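You operate a simulated robot arm through the tools that you are given. There is no shell and no other tool.

You are at the controls of a simulated robot arm. One attempt, no reset.

TASK
Put the orange cup in the wide jar, pump its bubbles out, then vent the jar.
Fine: vent shut to pump; the lid stays on, the cup inside.

The check looks at the end state, three seconds after you hand in, the way a careful person would. Anything else that was tipped, shoved, dropped, spilled or broken makes it a failure. A push-on lid holds only when it is set on centred and level and pressed home; a screw cap is set on level and turned clockwise until tight.

THE ROBOT
A 6-joint arm with a two-finger parallel gripper, fixed in place. Base frame: the origin is on the floor under the middle of its stand, x ahead of it, y to its left, z up. Readings come in mm, rad, newtons and seconds.
With the tool pointing down near the work surface it reaches from about 300 to 740 mm from the base axis. Its first joint turns from -1.152 to 1.152 rad. Payload 2.45 kg.
Tool frame: the origin (TCP) lies between the finger pads and is the grasp point; the fingertips stand 24 mm ahead of it; z points along the fingers, y is the line along which they close. Largest opening 68 mm; finger width 17, thickness 10; the body of the gripper, 40 by 70 mm, starts 41 mm behind the TCP.
Orientation is that of the tool frame in the base frame, as a unit quaternion [x, y, z, w]. With the fingers straight down and closing along the base's y, the tool's x points along the base's -x, its y along +y and its z along -z.

THE INTERFACE
- The arm moves only by the tool step_arm. Its argument "commands" is a list of rows, each a list of 3 entries, a list of its own where there are three numbers: the shift along the tool's x, y, z in units of 25 mm (1.0 is 25 mm), then the turn, a rotation vector about the tool's x, y, z in units of 4 degrees (1.0 is 4 degrees), then the opening, from 0 (shut) to 1 (fully open). In form: [[[tx, ty, tz], [rx, ry, rz], hand], ...]. A call has 1 to 20 rows; each row shifts and turns the commanded pose from where the row before left it, along the tool's axes as they then stand. A call with a number of a shift or a turn outside -1 to 1 is refused whole. Rows are played at 5 a second. More than 50 mm and 0.15 rad between two rows, or a gripper value outside its range, and nothing of the call is played. Where a pose cannot be reached the arm comes as near as it can. A force on the tool above 40 N (or 10 N above the force at the start of the call, whichever is more), or a blocked arm, ends the call early, and 0.2 s more pass. Each finger travels about 108 mm/s and halts on what it meets, pressing with about 21 N; the grip force reading is that of the motor and also rises with nothing between the fingers. The clock runs only during rows and for 0.2 s after the last one: add rows that do not move to give the fingers time. The reply holds the time, the measured pose of the TCP, the force on the tool along the base axes, the opening and the grip force, in the units named above and with some noise, with the torque about the TCP (base axes, N m) and any sound that the robot's microphone picked up, and new pictures: "show" is both (left out), scene, wrist or none.
- Cameras (640 x 400 px; columns grow to the right, rows downward): "scene" is fixed at [148, 400.7, 1465.5]; the picture's right is [-0.91, -0.42, 0.00], its down [-0.24, 0.51, -0.83] and it looks along [0.35, -0.75, -0.56] (base axes); focal length 359 px, centre (320, 200). "wrist" rides on the gripper at [84, 11, -75] in the tool frame; the picture's right is [-0.13, 0.99, 0.00], its down [-0.60, -0.08, -0.79] and it looks along [-0.79, -0.10, 0.61] (tool axes); focal length 251 px, centre (320, 200). There is no depth. A picture from a camera that has moved, and an enlarged one, comes with that camera's place and axes in the base frame and with its lens.
- zoom(camera, box): a new picture of the part [left, top, right, bottom] of that camera's present view, enlarged. It takes no simulated time.
- finish_job(): hands the job in; it is judged then, once.

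Places have to be worked out from the pictures, the camera data and where the tool is seen. Open the gripper and draw the arm clear of the work before you hand the job in, unless the task says otherwise.

The tools are called after "Call:" as a command line: name --argument value ..., lists and objects as JSON in quotes. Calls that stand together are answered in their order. step_arm: Moves the arm, as the interface text tells. Its arguments: {"type":"object","properties":{"commands":{"type":"array","items":{"type":"array"}},"show":{"type":"string","enum":["both","scene","wrist","none"]}},"required":["commands"]} The other tools are called the same way: zoom (camera, box) takes an enlarged picture of a part of a camera's view; finish_job () hands the job in.

At the start:

```text
t: 0.0
eef_pos: [297.5, -318.2, 1145.8]
ee_rot: [0.001, 1.0, -0.001, -0.001]
contact_force: [0.4, 0.3, 0.4]
ft_torque: [0.03, 0.01, 0.0]
width: 67.8
gripper_force: 0.0
```

scene: 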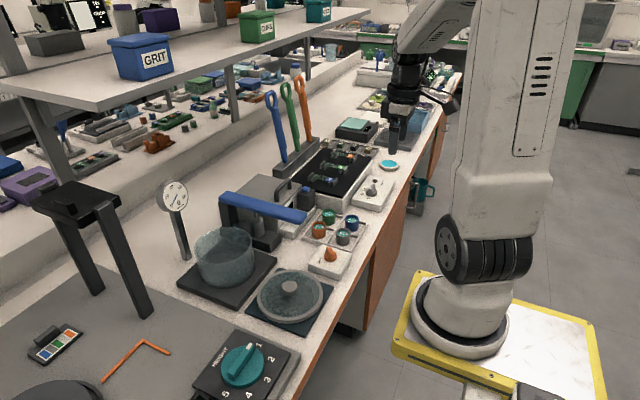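
wrist: 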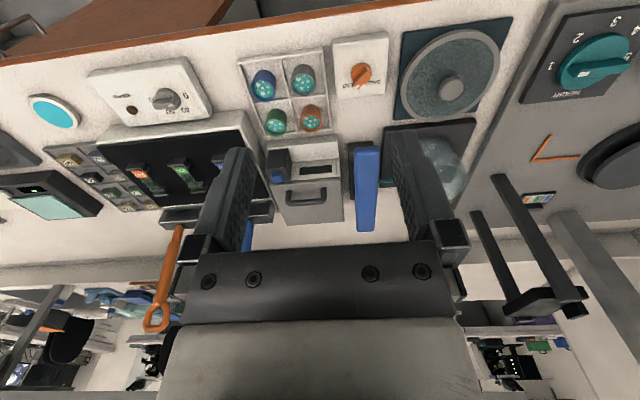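

I'll start by enlarging the work area in both cameras to identify the cups, jar, lid, pump handle and vent.

Call:
zoom --camera "scene" --box '[150, 170, 390, 340]'

Call:
zoom --camera "wrist" --box '[220, 20, 540, 240]'

Call:
zoom --camera "scene" --box '[290, 180, 390, 280]'

```text
2.35 times, centred on (270, 255) of scene
camera zoom: at [148.0, 400.7, 1465.5], right [-0.91, -0.42, 0.0], down [-0.24, 0.51, -0.83], along [0.35, -0.75, -0.56], focal length 846 px, centre (438, 71)
```

zoom: 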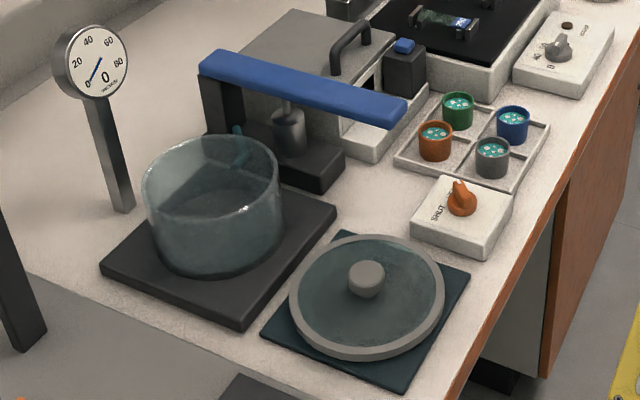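

```text
1.82 times, centred on (380, 130) of wrist
camera zoom: at [214.5, -306.0, 1222.1], right [0.13, 0.99, 0.0], down [0.61, -0.08, 0.79], along [0.79, -0.1, -0.61], focal length 457 px, centre (211, 327)
```

zoom: 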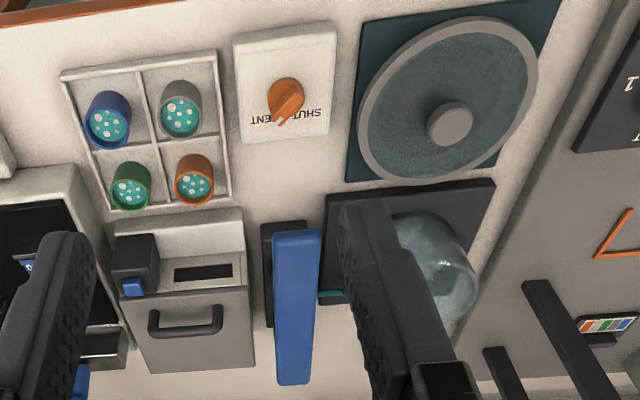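

```text
4.00 times, centred on (340, 230) of scene
camera zoom: at [148.0, 400.7, 1465.5], right [-0.91, -0.42, 0.0], down [-0.24, 0.51, -0.83], along [0.35, -0.75, -0.56], focal length 1438 px, centre (240, 80)
```

zoom: 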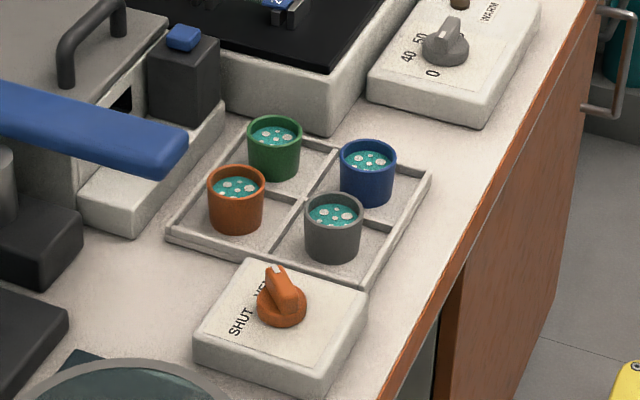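

The cups are in a tray, with the vent box next to them. The jar sits on a black plate, the lid on a teal mat, and the blue lever pump and gauge stand behind. I'll zoom in on the vent knob, gauge and lid details.

Call:
zoom --camera "scene" --box '[305, 235, 355, 285]'

Call:
zoom --camera "wrist" --box '[330, 30, 400, 100]'

Call:
zoom --camera "scene" --box '[160, 170, 240, 220]'

Call:
zoom --camera "scene" --box '[180, 210, 340, 340]'

```text
8.00 times, centred on (330, 260) of scene
camera zoom: at [148.0, 400.7, 1465.5], right [-0.91, -0.42, 0.0], down [-0.24, 0.51, -0.83], along [0.35, -0.75, -0.56], focal length 2875 px, centre (240, -280)
```

zoom: 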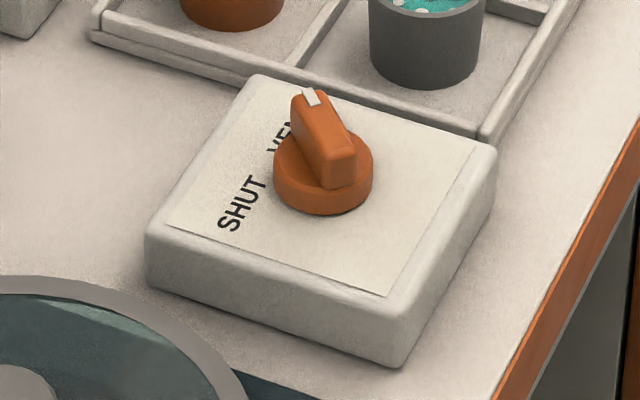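

```text
5.71 times, centred on (365, 65) of wrist
camera zoom: at [214.5, -306.0, 1222.1], right [0.13, 0.99, 0.0], down [0.61, -0.08, 0.79], along [0.79, -0.1, -0.61], focal length 1437 px, centre (63, 971)
```

zoom: 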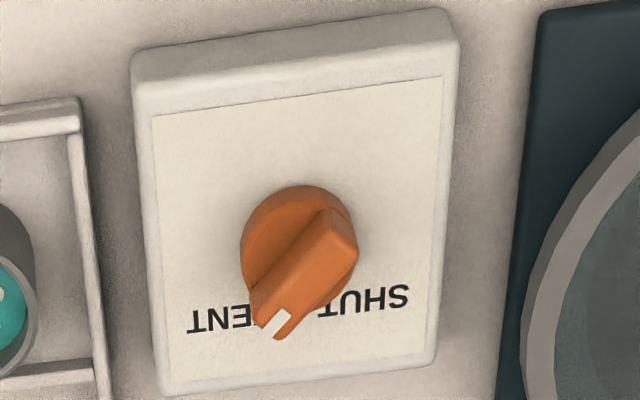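

```text
8.00 times, centred on (200, 195) of scene
camera zoom: at [148.0, 400.7, 1465.5], right [-0.91, -0.42, 0.0], down [-0.24, 0.51, -0.83], along [0.35, -0.75, -0.56], focal length 2875 px, centre (1280, 240)
```

zoom: 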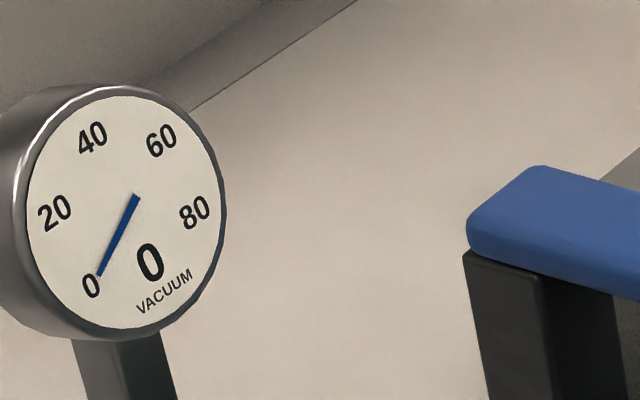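

```text
3.08 times, centred on (260, 275) of scene
camera zoom: at [148.0, 400.7, 1465.5], right [-0.91, -0.42, 0.0], down [-0.24, 0.51, -0.83], along [0.35, -0.75, -0.56], focal length 1106 px, centre (505, -31)
```

zoom: 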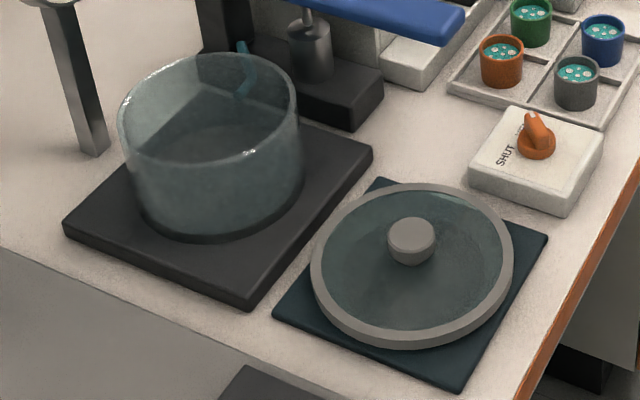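

From the two views I place the orange cup near (505, -357) with its rim at z≈806. The vent knob is near (431, -262) and currently points toward VENT; the lid knob is near (467, -110, 805), the jar near (667, -128), and the lever's free end near (507, -263, 900). I'll move to a point well above the orange cup to check the position.

Call:
step_arm --commands '[[[-0.9, -0.17, 0.65], [0, 0, 0], 1], [[-0.9, -0.17, 0.65], [0, 0, 0], 1], [[-0.9, -0.17, 0.65], [0, 0, 0], 1], [[-0.9, -0.17, 0.65], [0, 0, 0], 1], [[-0.9, -0.17, 0.65], [0, 0, 0], 1], [[-0.9, -0.17, 0.65], [0, 0, 0], 1], [[-0.9, -0.17, 0.65], [0, 0, 0], 1], [[-0.9, -0.17, 0.65], [0, 0, 0], 1], [[0, 0, 0], [0, 0, 0], 1], [[0, 0, 0], [0, 0, 0], 1]]' --show "both"

```text
t: 2.2
eef_pos: [477.9, -349.3, 1016.4]
ee_rot: [0.001, 1.0, -0.001, -0.001]
contact_force: [0.4, 0.5, 0.0]
ft_torque: [0.0, 0.03, -0.04]
width: 68.0
gripper_force: 0.1
camera wrist: at [394.4, -338.5, 1092.1], right [0.13, 0.99, 0.0], down [0.61, -0.08, 0.79], along [0.79, -0.1, -0.61], focal length 251 px, centre (320, 200)
```

scene: 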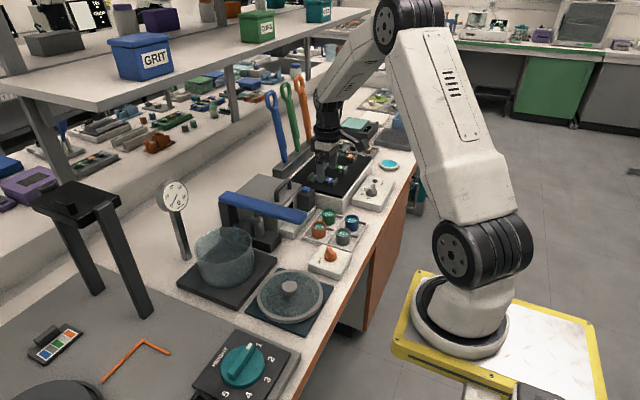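
wrist: 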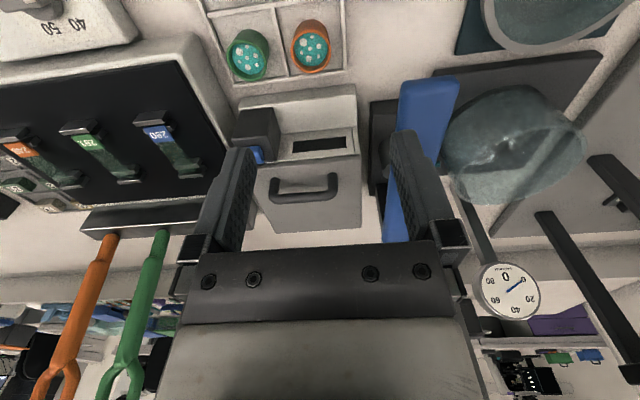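

The arm followed accurately. I'll enlarge the cups and the jar in this closer wrist view to refine positions.

Call:
zoom --camera "wrist" --box '[220, 0, 380, 100]'

Call:
zoom --camera "wrist" --box '[400, 50, 640, 200]'

Call:
zoom --camera "scene" --box '[270, 190, 390, 265]'

```text
4.00 times, centred on (300, 50) of wrist
camera zoom: at [394.4, -338.5, 1092.1], right [0.13, 0.99, 0.0], down [0.61, -0.08, 0.79], along [0.79, -0.1, -0.61], focal length 1006 px, centre (400, 800)
```

zoom: 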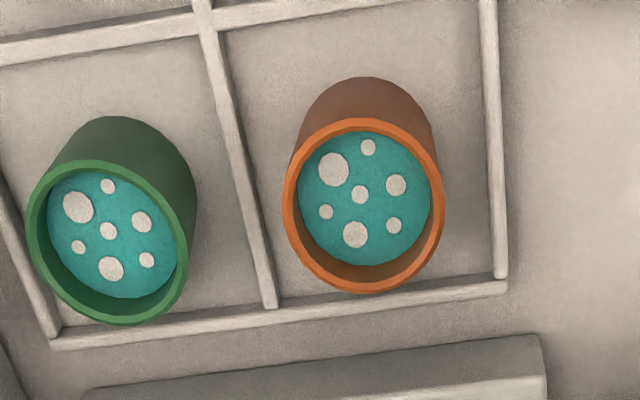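

```text
2.67 times, centred on (520, 125) of wrist
camera zoom: at [394.4, -338.5, 1092.1], right [0.13, 0.99, 0.0], down [0.61, -0.08, 0.79], along [0.79, -0.1, -0.61], focal length 670 px, centre (-213, 400)
```

zoom: 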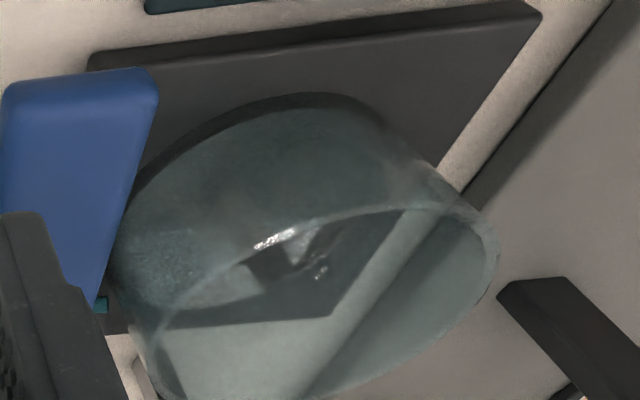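

```text
5.33 times, centred on (330, 228) of scene
camera zoom: at [148.0, 400.7, 1465.5], right [-0.91, -0.42, 0.0], down [-0.24, 0.51, -0.83], along [0.35, -0.75, -0.56], focal length 1917 px, centre (267, 53)
```

zoom: 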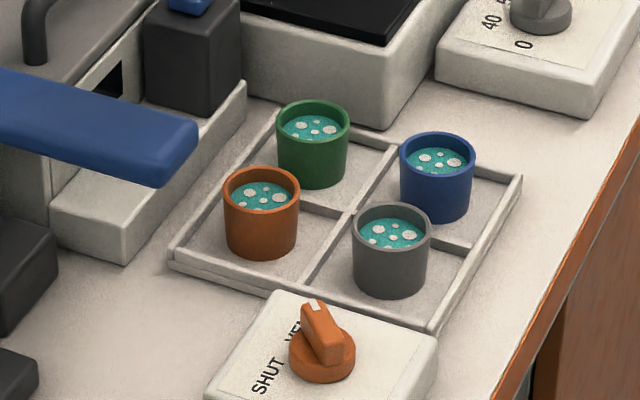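

The cup's rim centre triangulates to about (506.5, -360) with rim z≈805, and it's about 43 mm wide. I'll descend to z≈860 with the fingers slightly narrowed, then check alignment.

Call:
step_arm --commands '[[[-0.19, -0.07, 0.89], [0, 0, 0], 0.85], [[-0.19, -0.07, 0.89], [0, 0, 0], 0.85], [[-0.19, -0.07, 0.89], [0, 0, 0], 0.85], [[-0.19, -0.07, 0.89], [0, 0, 0], 0.85], [[-0.19, -0.07, 0.89], [0, 0, 0], 0.85], [[-0.19, -0.08, 0.89], [0, 0, 0], 0.85], [[0, 0, 0.89], [0, 0, 0], 0.85], [[0, 0, 0], [0, 0, 0], 0.85]]' --show "both"

```text
t: 4.0
eef_pos: [506.5, -363.2, 858.9]
ee_rot: [0.001, 1.0, -0.001, -0.001]
contact_force: [-0.7, -0.1, 0.4]
ft_torque: [0.02, -0.01, 0.01]
width: 57.9
gripper_force: 0.2
camera wrist: at [421.8, -351.7, 935.1], right [0.13, 0.99, 0.0], down [0.6, -0.08, 0.79], along [0.79, -0.1, -0.61], focal length 251 px, centre (320, 200)
```

scene: 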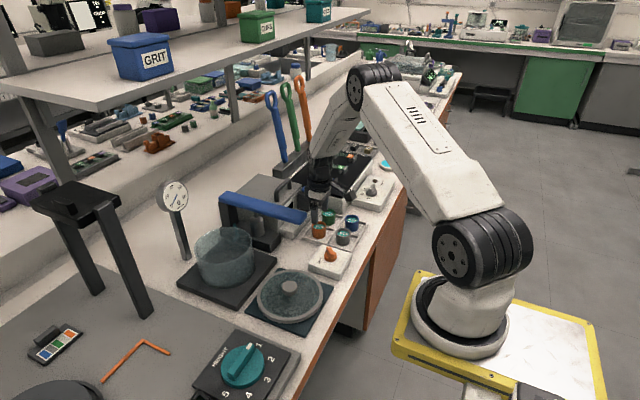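
wrist: 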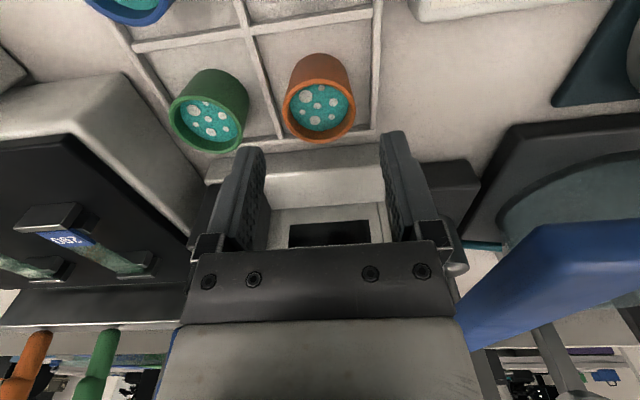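

The cup (about 505, -362.6) is aligned under the tool. I'll descend so the tips sit just above the tray wall, then check before closing.

Call:
step_arm --commands '[[[0.03, 0, 0.75], [0, 0, 0], 0.85], [[0.03, 0, 0.75], [0, 0, 0], 0.85], [[0, 0, 0.74], [0, 0, 0], 0.85], [[0, 0, 0], [0, 0, 0], 0.85]]' --show "both"

Call:
zoom --camera "wrist" --box '[200, 80, 440, 230]'

Call:
zoom --camera "scene" --box '[280, 190, 380, 260]'

```text
t: 5.0
eef_pos: [503.1, -362.6, 805.4]
ee_rot: [0.0, 1.0, -0.001, -0.001]
contact_force: [0.4, 0.2, -0.5]
ft_torque: [-0.02, -0.03, -0.01]
width: 57.8
gripper_force: 0.1
camera wrist: at [419.9, -350.9, 880.4], right [0.13, 0.99, 0.0], down [0.61, -0.08, 0.79], along [0.79, -0.1, -0.61], focal length 251 px, centre (320, 200)
```

scene: 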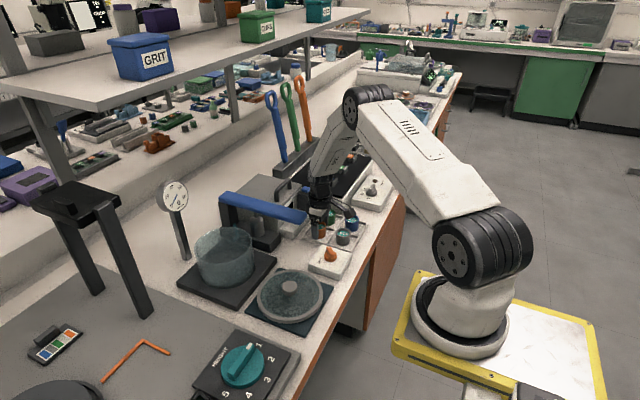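
wrist: 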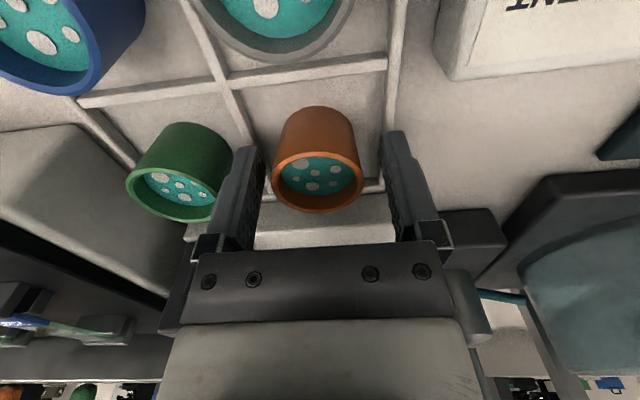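

```text
2.67 times, centred on (320, 155) of wrist
camera zoom: at [419.9, -350.9, 880.4], right [0.13, 0.99, 0.0], down [0.61, -0.08, 0.79], along [0.79, -0.1, -0.61], focal length 670 px, centre (320, 320)
```

zoom: 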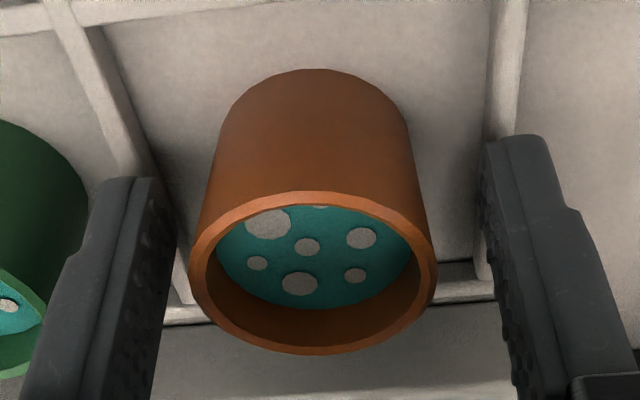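

```text
5.71 times, centred on (330, 225) of scene
camera zoom: at [148.0, 400.7, 1465.5], right [-0.91, -0.42, 0.0], down [-0.24, 0.51, -0.83], along [0.35, -0.75, -0.56], focal length 2054 px, centre (263, 57)
```

zoom: 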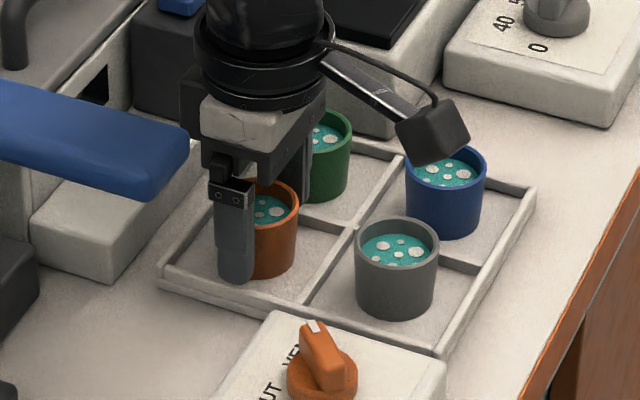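

The cup is centred between the fingers in y and about 3 mm ahead in x. I'll narrow the opening, nudge forward, lower 4 mm and close the grip.

Call:
step_arm --commands '[[[-0.12, 0, 0], [0, 0, 0], 0.76], [[0, 0, 0], [0, 0, 0], 0.74], [[0, 0, 0.16], [0, 0, 0], 0.74], [[0, 0, 0], [0, 0, 0], 0.74], [[0, 0, 0], [0, 0, 0], 0.5], [[0, 0, 0], [0, 0, 0], 0.5], [[0, 0, 0], [0, 0, 0], 0.5], [[0, 0, 0], [0, 0, 0], 0.5]]' --show "both"

```text
t: 6.8
eef_pos: [507.9, -362.8, 801.1]
ee_rot: [0.001, 1.0, -0.001, -0.001]
contact_force: [1.4, -0.3, 1.4]
ft_torque: [0.08, -0.07, -0.01]
width: 42.7
gripper_force: 21.3
camera wrist: at [423.9, -351.1, 876.8], right [0.13, 0.99, 0.0], down [0.6, -0.08, 0.79], along [0.79, -0.1, -0.61], focal length 251 px, centre (320, 200)
```

scene: 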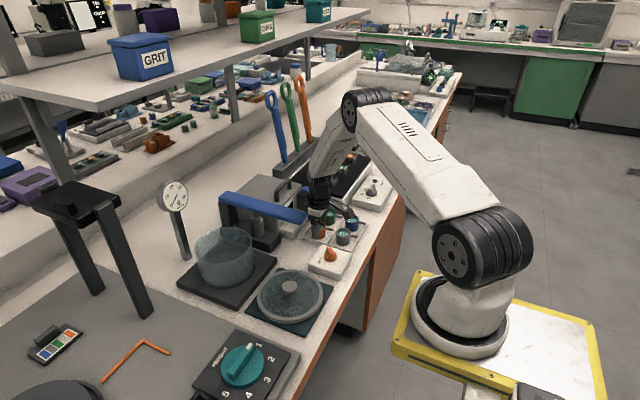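
wrist: 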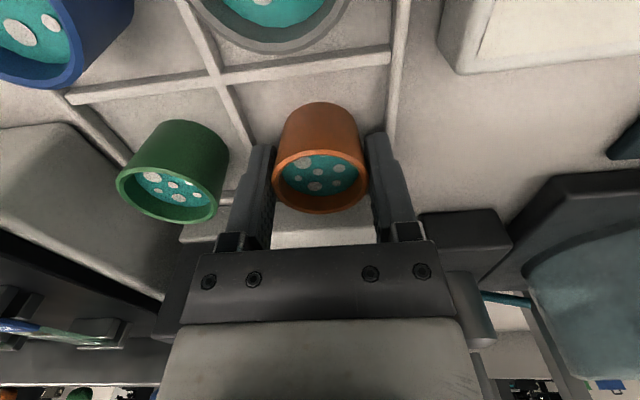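

The cup is gripped (42.7 mm, 21 N). I'll lift it gently straight up to clear the tray and lever height.

Call:
step_arm --commands '[[[0, 0, -0.2], [0, 0, 0], 0.5], [[0, 0, -0.4], [0, 0, 0], 0.5], [[0, 0, -0.6], [0, 0, 0], 0.5], [[0, 0, -0.7], [0, 0, 0], 0.5], [[0, 0, -0.7], [0, 0, 0], 0.5], [[0, 0, -0.7], [0, 0, 0], 0.5], [[0, 0, -0.7], [0, 0, 0], 0.5], [[0, 0, -0.7], [0, 0, 0], 0.5], [[0, 0, -0.7], [0, 0, 0], 0.5], [[0, 0, -0.7], [0, 0, 0], 0.5], [[0, 0, -0.6], [0, 0, 0], 0.5], [[0, 0, -0.3], [0, 0, 0], 0.5], [[0, 0, 0], [0, 0, 0], 0.5]]' --show "both"

```text
t: 9.6
eef_pos: [508.1, -362.4, 975.5]
ee_rot: [0.001, 1.0, -0.001, 0.0]
contact_force: [-1.1, 0.1, -0.3]
ft_torque: [0.03, 0.0, 0.02]
width: 43.0
gripper_force: 21.2
camera wrist: at [424.1, -350.7, 1051.5], right [0.13, 0.99, 0.0], down [0.61, -0.08, 0.79], along [0.79, -0.1, -0.61], focal length 251 px, centre (320, 200)
```

scene: 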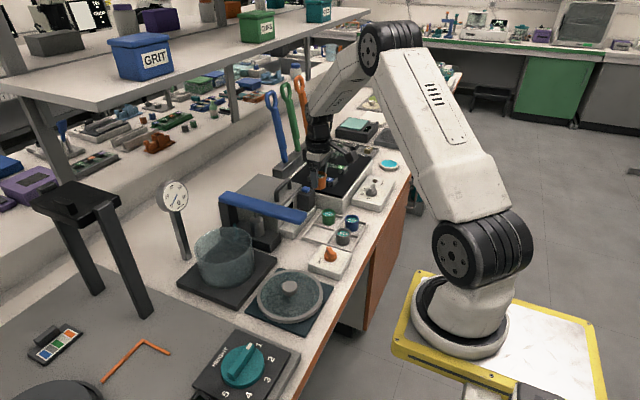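
wrist: 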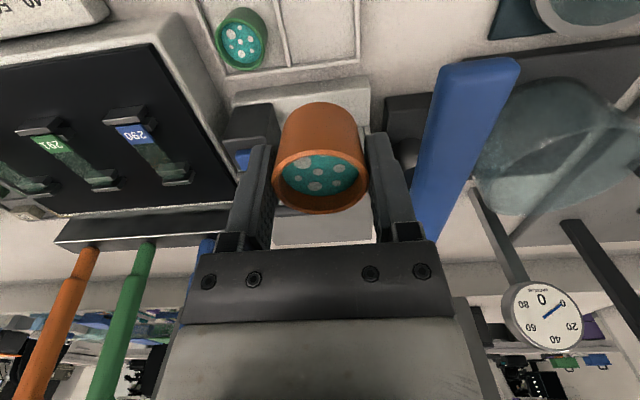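

The cup is held securely and level. I'll shift over toward +y above the lever height, so the wrist camera looks at the jar.

Call:
step_arm --commands '[[[0, 0.2, -0.1], [0, 0, 0], 0.5], [[0, 0.5, -0.1], [0, 0, 0], 0.5], [[0, 0.7, -0.2], [0, 0, 0], 0.5], [[0, 0.8, -0.2], [0, 0, 0], 0.5], [[0, 0.8, -0.2], [0, 0, 0], 0.5], [[0, 0.8, -0.2], [0, 0, 0], 0.5], [[0, 0.8, 0], [0, 0, 0], 0.5], [[0, 0.8, 0], [0, 0, 0], 0.5], [[0, 0.8, 0], [0, 0, 0], 0.5], [[0, 0.7, 0], [0, 0, 0], 0.5], [[0, 0.4, 0], [0, 0, 0], 0.5], [[0, 0.2, 0], [0, 0, 0], 0.5], [[0, 0, 0], [0, 0, 0], 0.5]]' --show "both"

Call:
zoom --camera "wrist" --box '[240, 80, 480, 230]'

Call:
zoom --camera "scene" --box '[160, 200, 320, 300]'

```text
t: 12.4
eef_pos: [508.3, -174.7, 1001.9]
ee_rot: [0.001, 1.0, -0.001, 0.0]
contact_force: [-0.4, 0.0, 0.7]
ft_torque: [-0.03, 0.02, -0.03]
width: 42.8
gripper_force: 21.1
camera wrist: at [424.4, -162.7, 1076.8], right [0.13, 0.99, 0.0], down [0.6, -0.08, 0.79], along [0.79, -0.1, -0.61], focal length 251 px, centre (320, 200)
```

scene: 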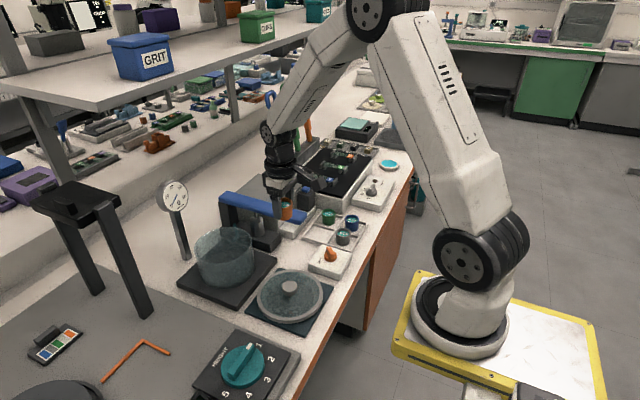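
wrist: 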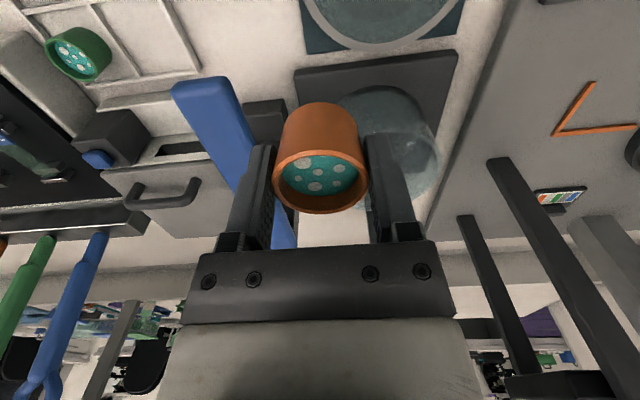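

```text
2.67 times, centred on (360, 155) of wrist
camera zoom: at [424.4, -162.7, 1076.8], right [0.13, 0.99, 0.0], down [0.6, -0.08, 0.79], along [0.79, -0.1, -0.61], focal length 670 px, centre (213, 320)
```

zoom: 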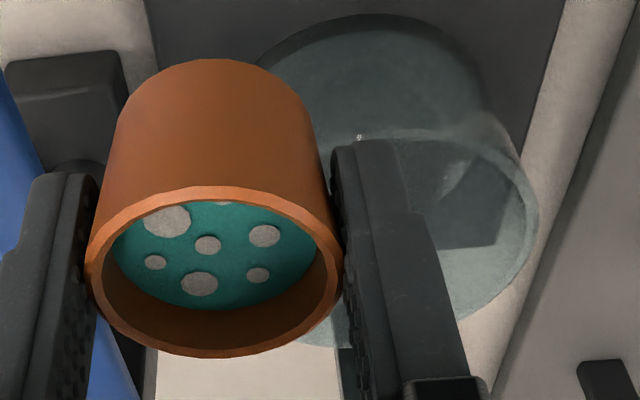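

```text
4.00 times, centred on (240, 250) of scene
camera zoom: at [148.0, 400.7, 1465.5], right [-0.91, -0.42, 0.0], down [-0.24, 0.51, -0.83], along [0.35, -0.75, -0.56], focal length 1438 px, centre (640, 0)
```

zoom: 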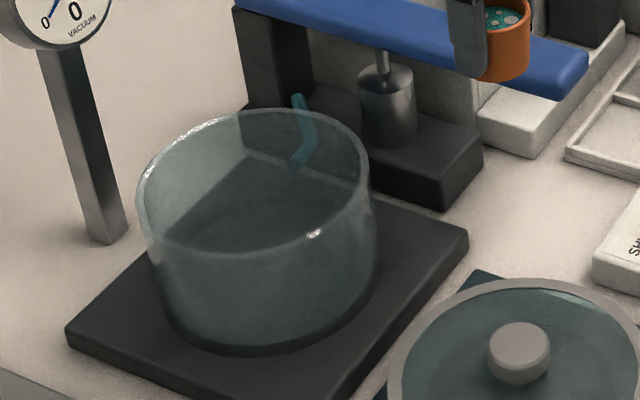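

The cup partly blocks the jar in the wrist view. I'll move forward and up so the jar appears above the cup in the picture, and measure its centre precisely.

Call:
step_arm --commands '[[[-0.2, -0.1, -0.2], [0, 0, 0], 0.5], [[-0.5, -0.1, -0.4], [0, 0, 0], 0.5], [[-0.6, -0.1, -0.4], [0, 0, 0], 0.5], [[-0.6, -0.1, -0.4], [0, 0, 0], 0.5], [[-0.6, -0.1, -0.4], [0, 0, 0], 0.5], [[-0.6, -0.1, -0.4], [0, 0, 0], 0.5], [[-0.4, 0, -0.2], [0, 0, 0], 0.5], [[-0.2, 0, 0], [0, 0, 0], 0.5], [[0, 0, 0], [0, 0, 0], 0.5]]' --show "both"

Call:
zoom --camera "wrist" --box '[260, 0, 500, 150]'

```text
t: 14.4
eef_pos: [598.6, -191.1, 1060.7]
ee_rot: [0.0, 1.0, -0.001, -0.002]
contact_force: [0.2, -0.2, -0.4]
ft_torque: [-0.02, 0.0, 0.01]
width: 42.8
gripper_force: 21.4
camera wrist: at [516.4, -178.7, 1136.6], right [0.13, 0.99, 0.0], down [0.61, -0.08, 0.79], along [0.79, -0.1, -0.61], focal length 251 px, centre (320, 200)
```

scene: 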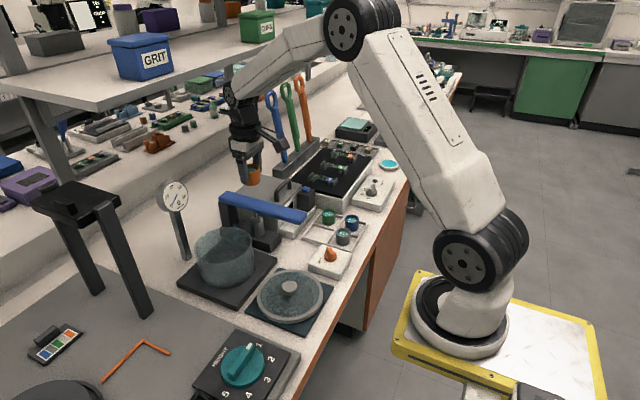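
wrist: 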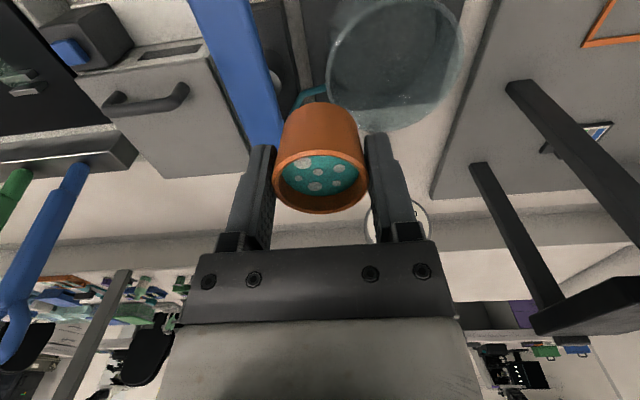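

```text
2.67 times, centred on (380, 75) of wrist
camera zoom: at [516.4, -178.7, 1136.6], right [0.13, 0.99, 0.0], down [0.61, -0.08, 0.79], along [0.79, -0.1, -0.61], focal length 670 px, centre (160, 533)
```

zoom: 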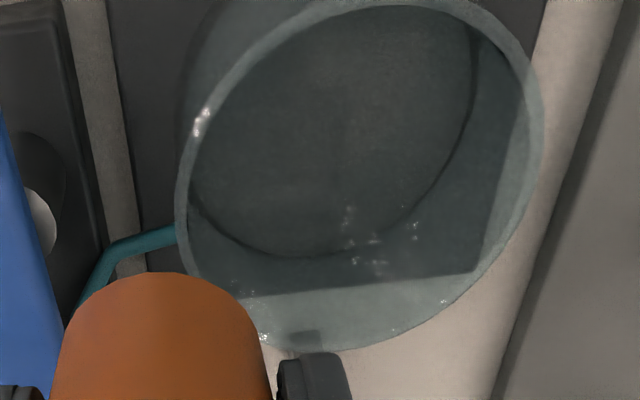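

From the two views, the jar centre works out to about (660, -120), with rim z≈865, outer radius ≈72 and base at ≈781. I'll set the cup slightly toward the robot side of the jar (x≈637), so the camera housing stays outside the jar wall. Next I move above that spot and stop just over the rim.

Call:
step_arm --commands '[[[-0.2, 0.3, 0.2], [0, 0, 0], 0.5], [[-0.3, 0.6, 0.4], [0, 0, 0], 0.5], [[-0.4, 0.7, 0.5], [0, 0, 0], 0.5], [[-0.4, 0.7, 0.6], [0, 0, 0], 0.5], [[-0.24, 0.4, 0.7], [0, 0, 0], 0.5], [[0, 0.14, 0.7], [0, 0, 0], 0.5], [[0, 0, 0.7], [0, 0, 0], 0.5], [[0, 0, 0.7], [0, 0, 0], 0.5], [[0, 0, 0.7], [0, 0, 0], 0.5], [[0, 0, 0.5], [0, 0, 0], 0.5], [[0, 0, 0.3], [0, 0, 0], 0.5], [[0, 0, 0], [0, 0, 0], 0.5]]' --show "both"

Call:
zoom --camera "scene" --box '[160, 180, 320, 300]'

Call:
zoom --camera "wrist" --box '[160, 0, 480, 200]'

```text
t: 17.0
eef_pos: [639.9, -119.1, 910.5]
ee_rot: [0.001, 1.0, -0.001, -0.001]
contact_force: [-0.2, 0.7, -0.1]
ft_torque: [-0.01, -0.01, 0.0]
width: 42.9
gripper_force: 21.0
camera wrist: at [555.7, -108.0, 986.0], right [0.13, 0.99, 0.0], down [0.6, -0.08, 0.79], along [0.79, -0.1, -0.61], focal length 251 px, centre (320, 200)
```

scene: 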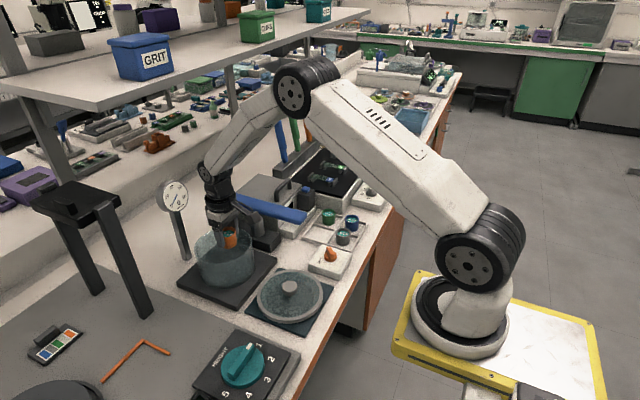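
wrist: 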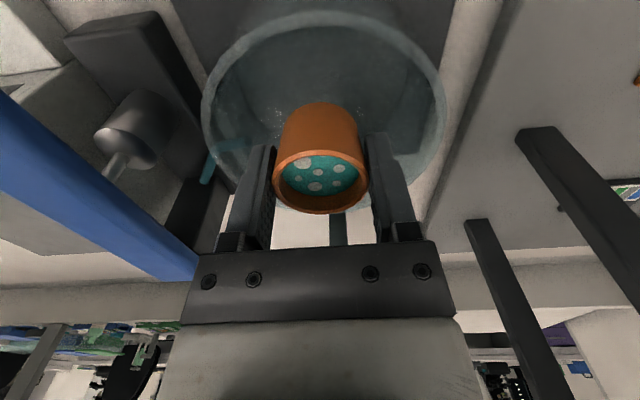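

```text
3.33 times, centred on (240, 240) of scene
camera zoom: at [148.1, 400.7, 1465.5], right [-0.91, -0.42, 0.0], down [-0.24, 0.51, -0.83], along [0.35, -0.75, -0.56], focal length 1198 px, centre (587, 67)
```

zoom: 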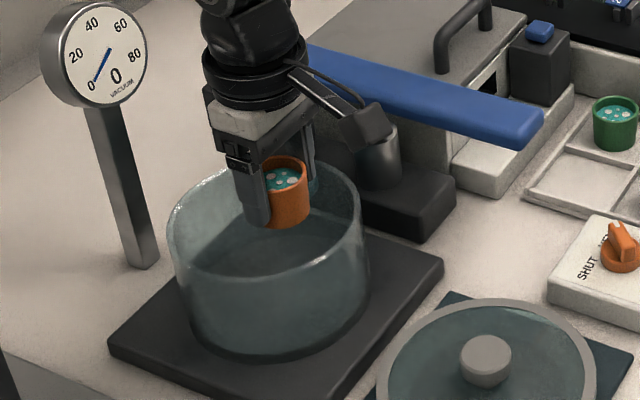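

```text
2.00 times, centred on (320, 100) of wrist
camera zoom: at [555.7, -108.0, 986.0], right [0.13, 0.99, 0.0], down [0.6, -0.08, 0.79], along [0.79, -0.1, -0.61], focal length 503 px, centre (320, 400)
```

zoom: 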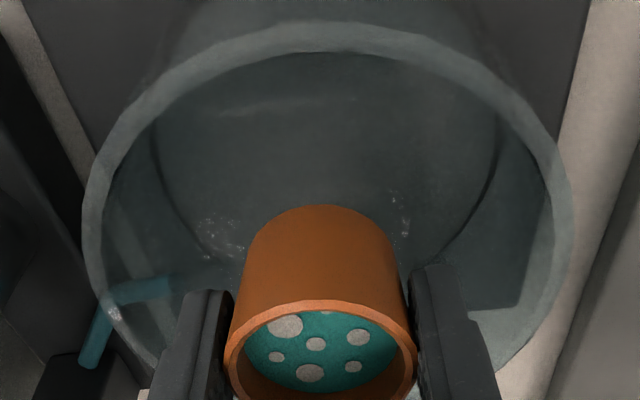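

The jar is confirmed at about (661, -120), and the cup hangs inside the rim outline with clearance. I'll lower it into the jar, stopping a little above the floor.

Call:
step_arm --commands '[[[0, 0, 0.3], [0, 0, 0], 0.5], [[0, 0, 0.5], [0, 0, 0], 0.5], [[0, 0, 0.5], [0, 0, 0], 0.5], [[0, 0, 0.5], [0, 0, 0], 0.5], [[0, 0, 0.5], [0, 0, 0], 0.5], [[0, 0, 0.5], [0, 0, 0], 0.5], [[0, 0, 0.3], [0, 0, 0], 0.5], [[0, 0, 0.2], [0, 0, 0], 0.5], [[0, 0, 0], [0, 0, 0], 0.5]]' --show "both"

Call:
zoom --camera "scene" --box '[160, 180, 320, 300]'

```text
t: 19.0
eef_pos: [639.0, -119.1, 827.7]
ee_rot: [0.001, 1.0, -0.001, -0.001]
contact_force: [0.2, 0.5, 0.2]
ft_torque: [-0.01, -0.03, -0.01]
width: 43.0
gripper_force: 20.9
camera wrist: at [555.9, -107.6, 903.2], right [0.13, 0.99, 0.0], down [0.61, -0.08, 0.79], along [0.79, -0.1, -0.61], focal length 251 px, centre (320, 200)
```

scene: 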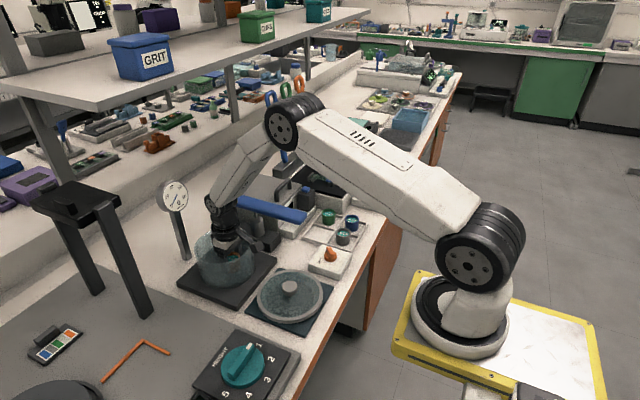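
wrist: 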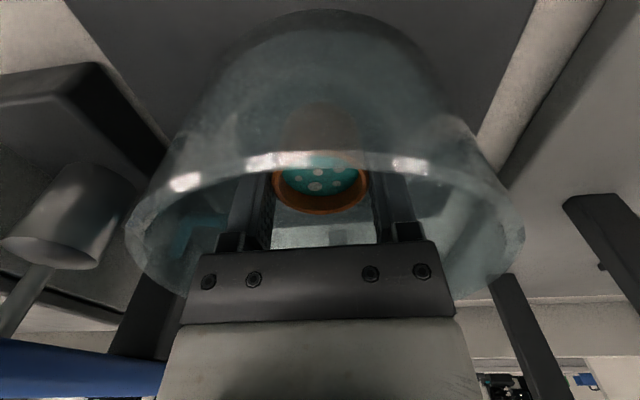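

```text
3.33 times, centred on (240, 240) of scene
camera zoom: at [148.1, 400.7, 1465.5], right [-0.91, -0.42, 0.0], down [-0.24, 0.51, -0.83], along [0.35, -0.75, -0.56], focal length 1198 px, centre (587, 67)
```

zoom: 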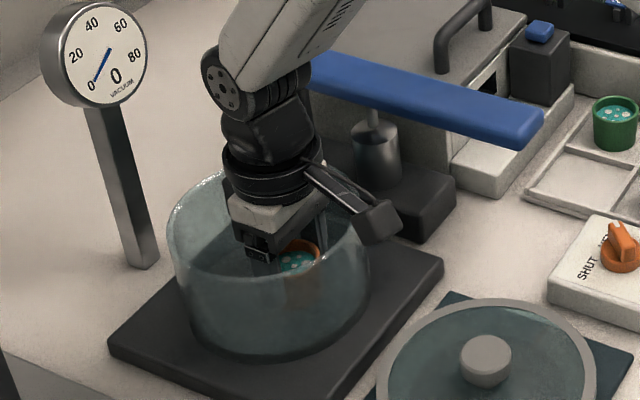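

No contact yet. I'll lower in small steps and watch for the floor contact force.

Call:
step_arm --commands '[[[0, 0, 0.1], [0, 0, 0], 0.5], [[0, 0, 0.1], [0, 0, 0], 0.5], [[0, 0, 0.1], [0, 0, 0], 0.5], [[0, 0, 0], [0, 0, 0], 0.5]]' --show "none"

```text
t: 20.0
eef_pos: [639.2, -120.2, 820.9]
ee_rot: [0.001, 1.0, -0.001, -0.002]
contact_force: [1.2, 0.0, -1.0]
ft_torque: [0.01, 0.03, 0.01]
width: 43.1
gripper_force: 20.9
```

No floor contact at TCP z≈821. I'll keep lowering in 2 mm steps.

Call:
step_arm --commands '[[[0, 0, 0.08], [0, 0, 0], 0.5], [[0, 0, 0.08], [0, 0, 0], 0.5], [[0, 0, 0.08], [0, 0, 0], 0.5], [[0, 0, 0], [0, 0, 0], 0.5]]' --show "none"

```text
t: 21.0
eef_pos: [639.7, -118.7, 815.9]
ee_rot: [0.001, 1.0, -0.002, 0.002]
contact_force: [4.3, -2.8, 18.3]
ft_torque: [-0.02, -0.11, 0.0]
width: 42.7
gripper_force: 21.3
```

The floor was contacted (18 N upward) at TCP z≈816. I'll relax the push slightly, then open the fingers.

Call:
step_arm --commands '[[[0, 0, -0.06], [0, 0, 0], 0.5], [[0, 0, 0], [0, 0, 0], 0.5], [[0, 0, 0], [0, 0, 0], 0.66], [[0, 0, 0], [0, 0, 0], 0.8], [[0, 0, 0], [0, 0, 0], 0.8]]' --show "both"

Call:
zoom --camera "wrist" --box '[200, 80, 440, 230]'

Call:
zoom --camera "scene" --box '[190, 210, 290, 290]'

```text
t: 22.2
eef_pos: [639.3, -118.9, 815.2]
ee_rot: [0.001, 1.0, -0.001, -0.001]
contact_force: [-0.3, 0.4, -0.8]
ft_torque: [-0.01, 0.0, 0.02]
width: 54.5
gripper_force: 0.0
camera wrist: at [555.3, -107.5, 891.1], right [0.13, 0.99, 0.0], down [0.61, -0.08, 0.79], along [0.78, -0.1, -0.61], focal length 251 px, centre (320, 200)
```

scene: 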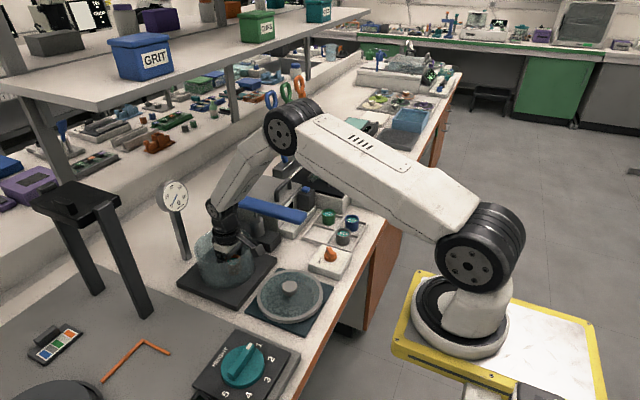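
wrist: 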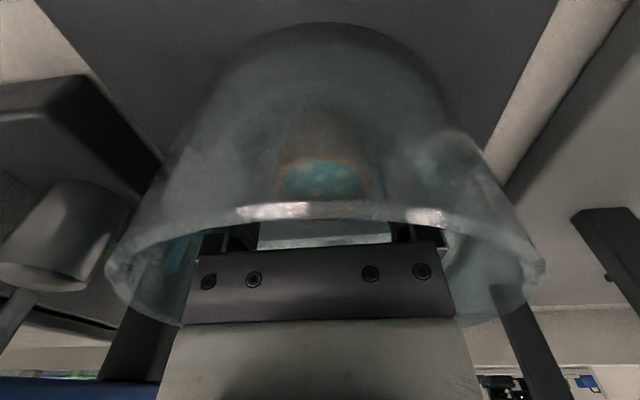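

```text
2.67 times, centred on (320, 155) of wrist
camera zoom: at [555.3, -107.5, 891.1], right [0.13, 0.99, 0.0], down [0.61, -0.08, 0.79], along [0.78, -0.1, -0.61], focal length 670 px, centre (320, 320)
```

zoom: 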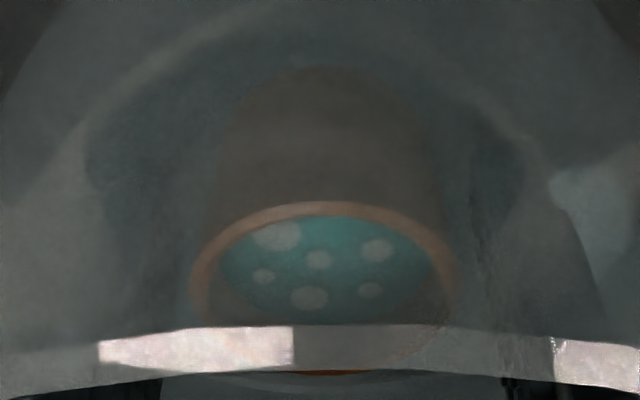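

```text
5.00 times, centred on (240, 250) of scene
camera zoom: at [148.0, 400.7, 1465.5], right [-0.91, -0.42, 0.0], down [-0.24, 0.51, -0.83], along [0.35, -0.75, -0.56], focal length 1797 px, centre (720, -50)
```

zoom: 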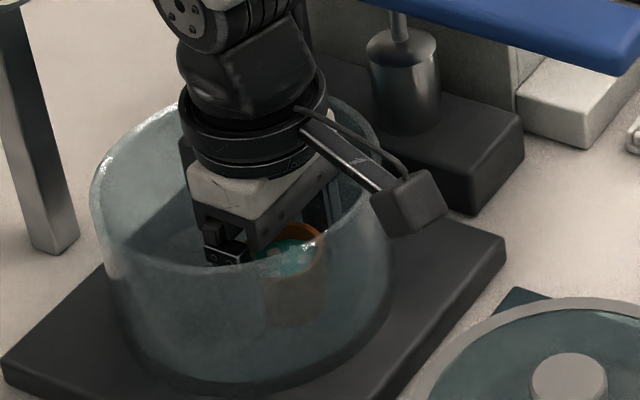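

The cup stands upright in the jar and the fingers are open with clearance. I'll raise straight up out of the jar.

Call:
step_arm --commands '[[[0, 0, -0.2], [0, 0, 0], 0.8], [[0, 0, -0.4], [0, 0, 0], 0.8], [[0, 0, -0.6], [0, 0, 0], 0.8], [[0, 0, -0.8], [0, 0, 0], 0.8], [[0, 0, -0.8], [0, 0, 0], 0.8], [[0, 0, -0.8], [0, 0, 0], 0.8], [[0, 0, -0.8], [0, 0, 0], 0.8], [[0, 0, -0.8], [0, 0, 0], 0.8], [[0, 0, -0.8], [0, 0, 0], 0.8], [[0, 0, -0.8], [0, 0, 0], 0.8], [[0, 0, -0.6], [0, 0, 0], 0.8], [[0, 0, 0], [0, 0, 0], 0.8]]' --show "both"

Call:
zoom --camera "scene" --box '[160, 200, 320, 300]'

```text
t: 24.8
eef_pos: [639.7, -119.0, 1000.9]
ee_rot: [0.0, 1.0, 0.0, -0.001]
contact_force: [-0.5, -0.4, -0.7]
ft_torque: [0.0, 0.0, -0.03]
width: 54.6
gripper_force: 0.1
camera wrist: at [556.4, -107.0, 1076.4], right [0.13, 0.99, 0.0], down [0.61, -0.08, 0.79], along [0.79, -0.1, -0.61], focal length 251 px, centre (320, 200)
```

scene: 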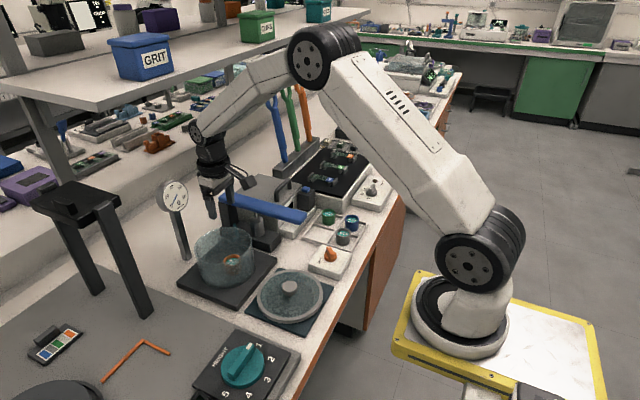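
wrist: 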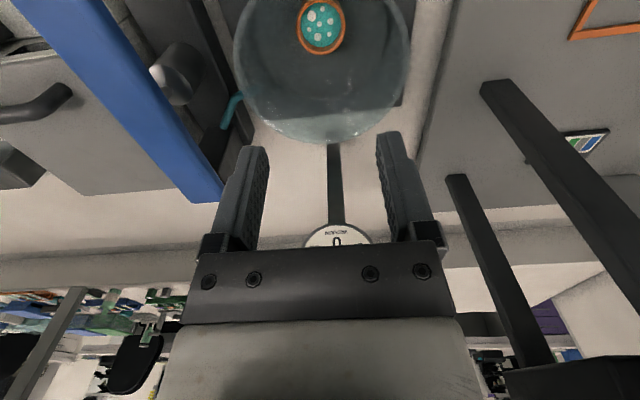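

```text
4.00 times, centred on (240, 250) of scene
camera zoom: at [148.0, 400.7, 1465.5], right [-0.91, -0.42, 0.0], down [-0.24, 0.51, -0.83], along [0.35, -0.75, -0.56], focal length 1438 px, centre (640, 0)
```

zoom: 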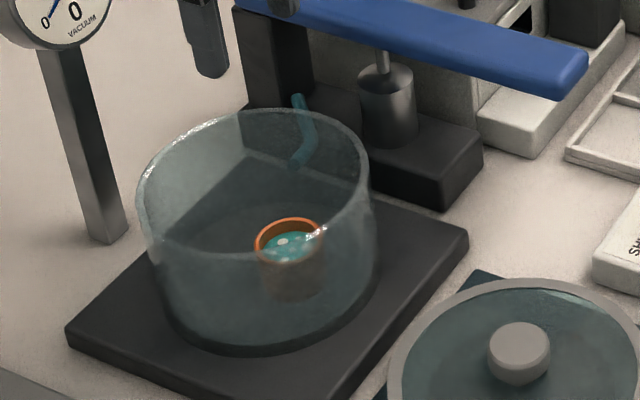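

The cup sits well inside the jar. Now I'll go back to view the lid on its mat from just behind it.

Call:
step_arm --commands '[[[0.5, 0.03, 0], [0, 0, 0], 0.8], [[0.9, 0.03, 0], [0, 0, 0], 0.8], [[0.9, 0.03, 0.1], [0, 0, 0], 0.8], [[0.9, 0.03, 0.2], [0, 0, 0], 0.8], [[0.9, 0.03, 0.2], [0, 0, 0], 0.8], [[0.9, 0.03, 0.3], [0, 0, 0], 0.8], [[0.9, 0.03, 0.3], [0, 0, 0], 0.8], [[0.9, 0.03, 0.3], [0, 0, 0], 0.8], [[0.9, 0.03, 0.3], [0, 0, 0], 0.8], [[0.9, 0.03, 0.3], [0, 0, 0], 0.8], [[0.7, 0.03, 0], [0, 0, 0], 0.8], [[0.3, 0, 0], [0, 0, 0], 0.8], [[0, 0, 0], [0, 0, 0], 0.8]]' --show "both"

Call:
zoom --camera "wrist" --box '[160, 0, 480, 200]'

Call:
zoom --camera "scene" --box '[220, 250, 360, 340]'

```text
t: 27.6
eef_pos: [398.5, -110.0, 951.5]
ee_rot: [0.0, 1.0, -0.001, -0.001]
contact_force: [-0.4, -0.2, -0.1]
ft_torque: [0.0, -0.01, 0.02]
width: 54.5
gripper_force: 0.1
camera wrist: at [315.1, -99.5, 1026.4], right [0.13, 0.99, 0.0], down [0.6, -0.08, 0.79], along [0.79, -0.1, -0.61], focal length 251 px, centre (320, 200)
```

scene: 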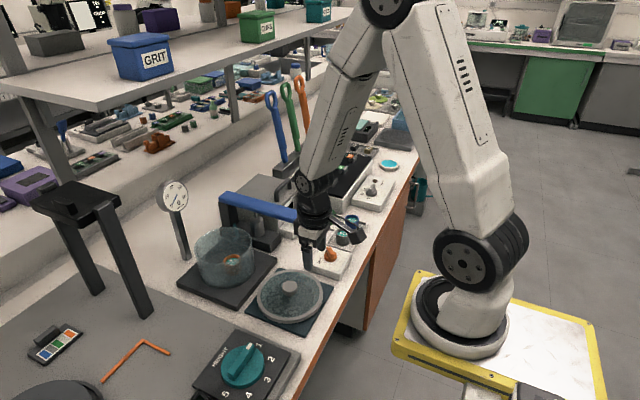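
wrist: 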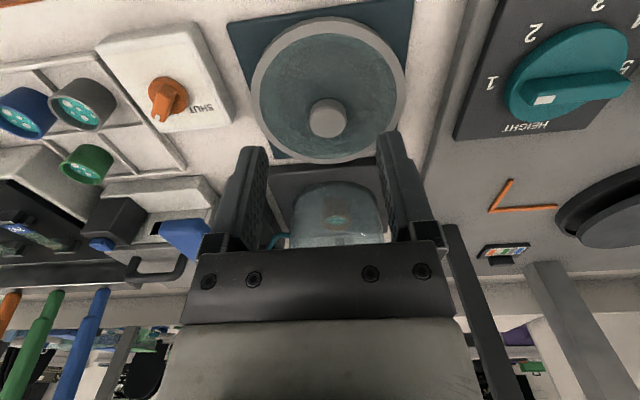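

```text
2.00 times, centred on (320, 100) of wrist
camera zoom: at [315.1, -99.5, 1026.4], right [0.13, 0.99, 0.0], down [0.6, -0.08, 0.79], along [0.79, -0.1, -0.61], focal length 503 px, centre (320, 400)
```

zoom: 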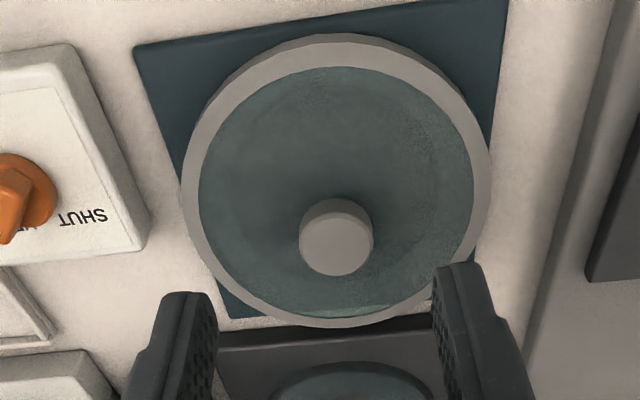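

```text
4.44 times, centred on (290, 295) of scene
camera zoom: at [148.0, 400.7, 1465.5], right [-0.91, -0.42, 0.0], down [-0.24, 0.51, -0.83], along [0.35, -0.75, -0.56], focal length 1597 px, centre (453, -222)
```

zoom: 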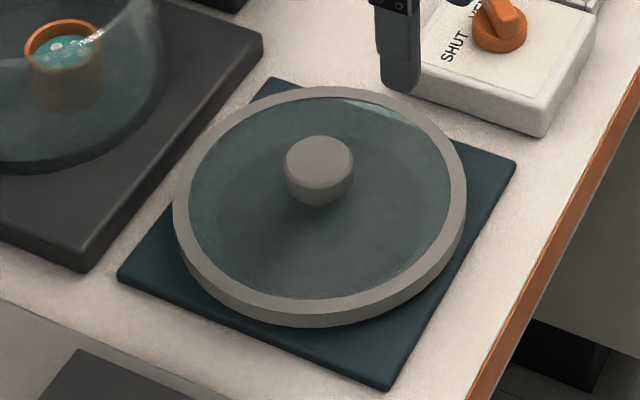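

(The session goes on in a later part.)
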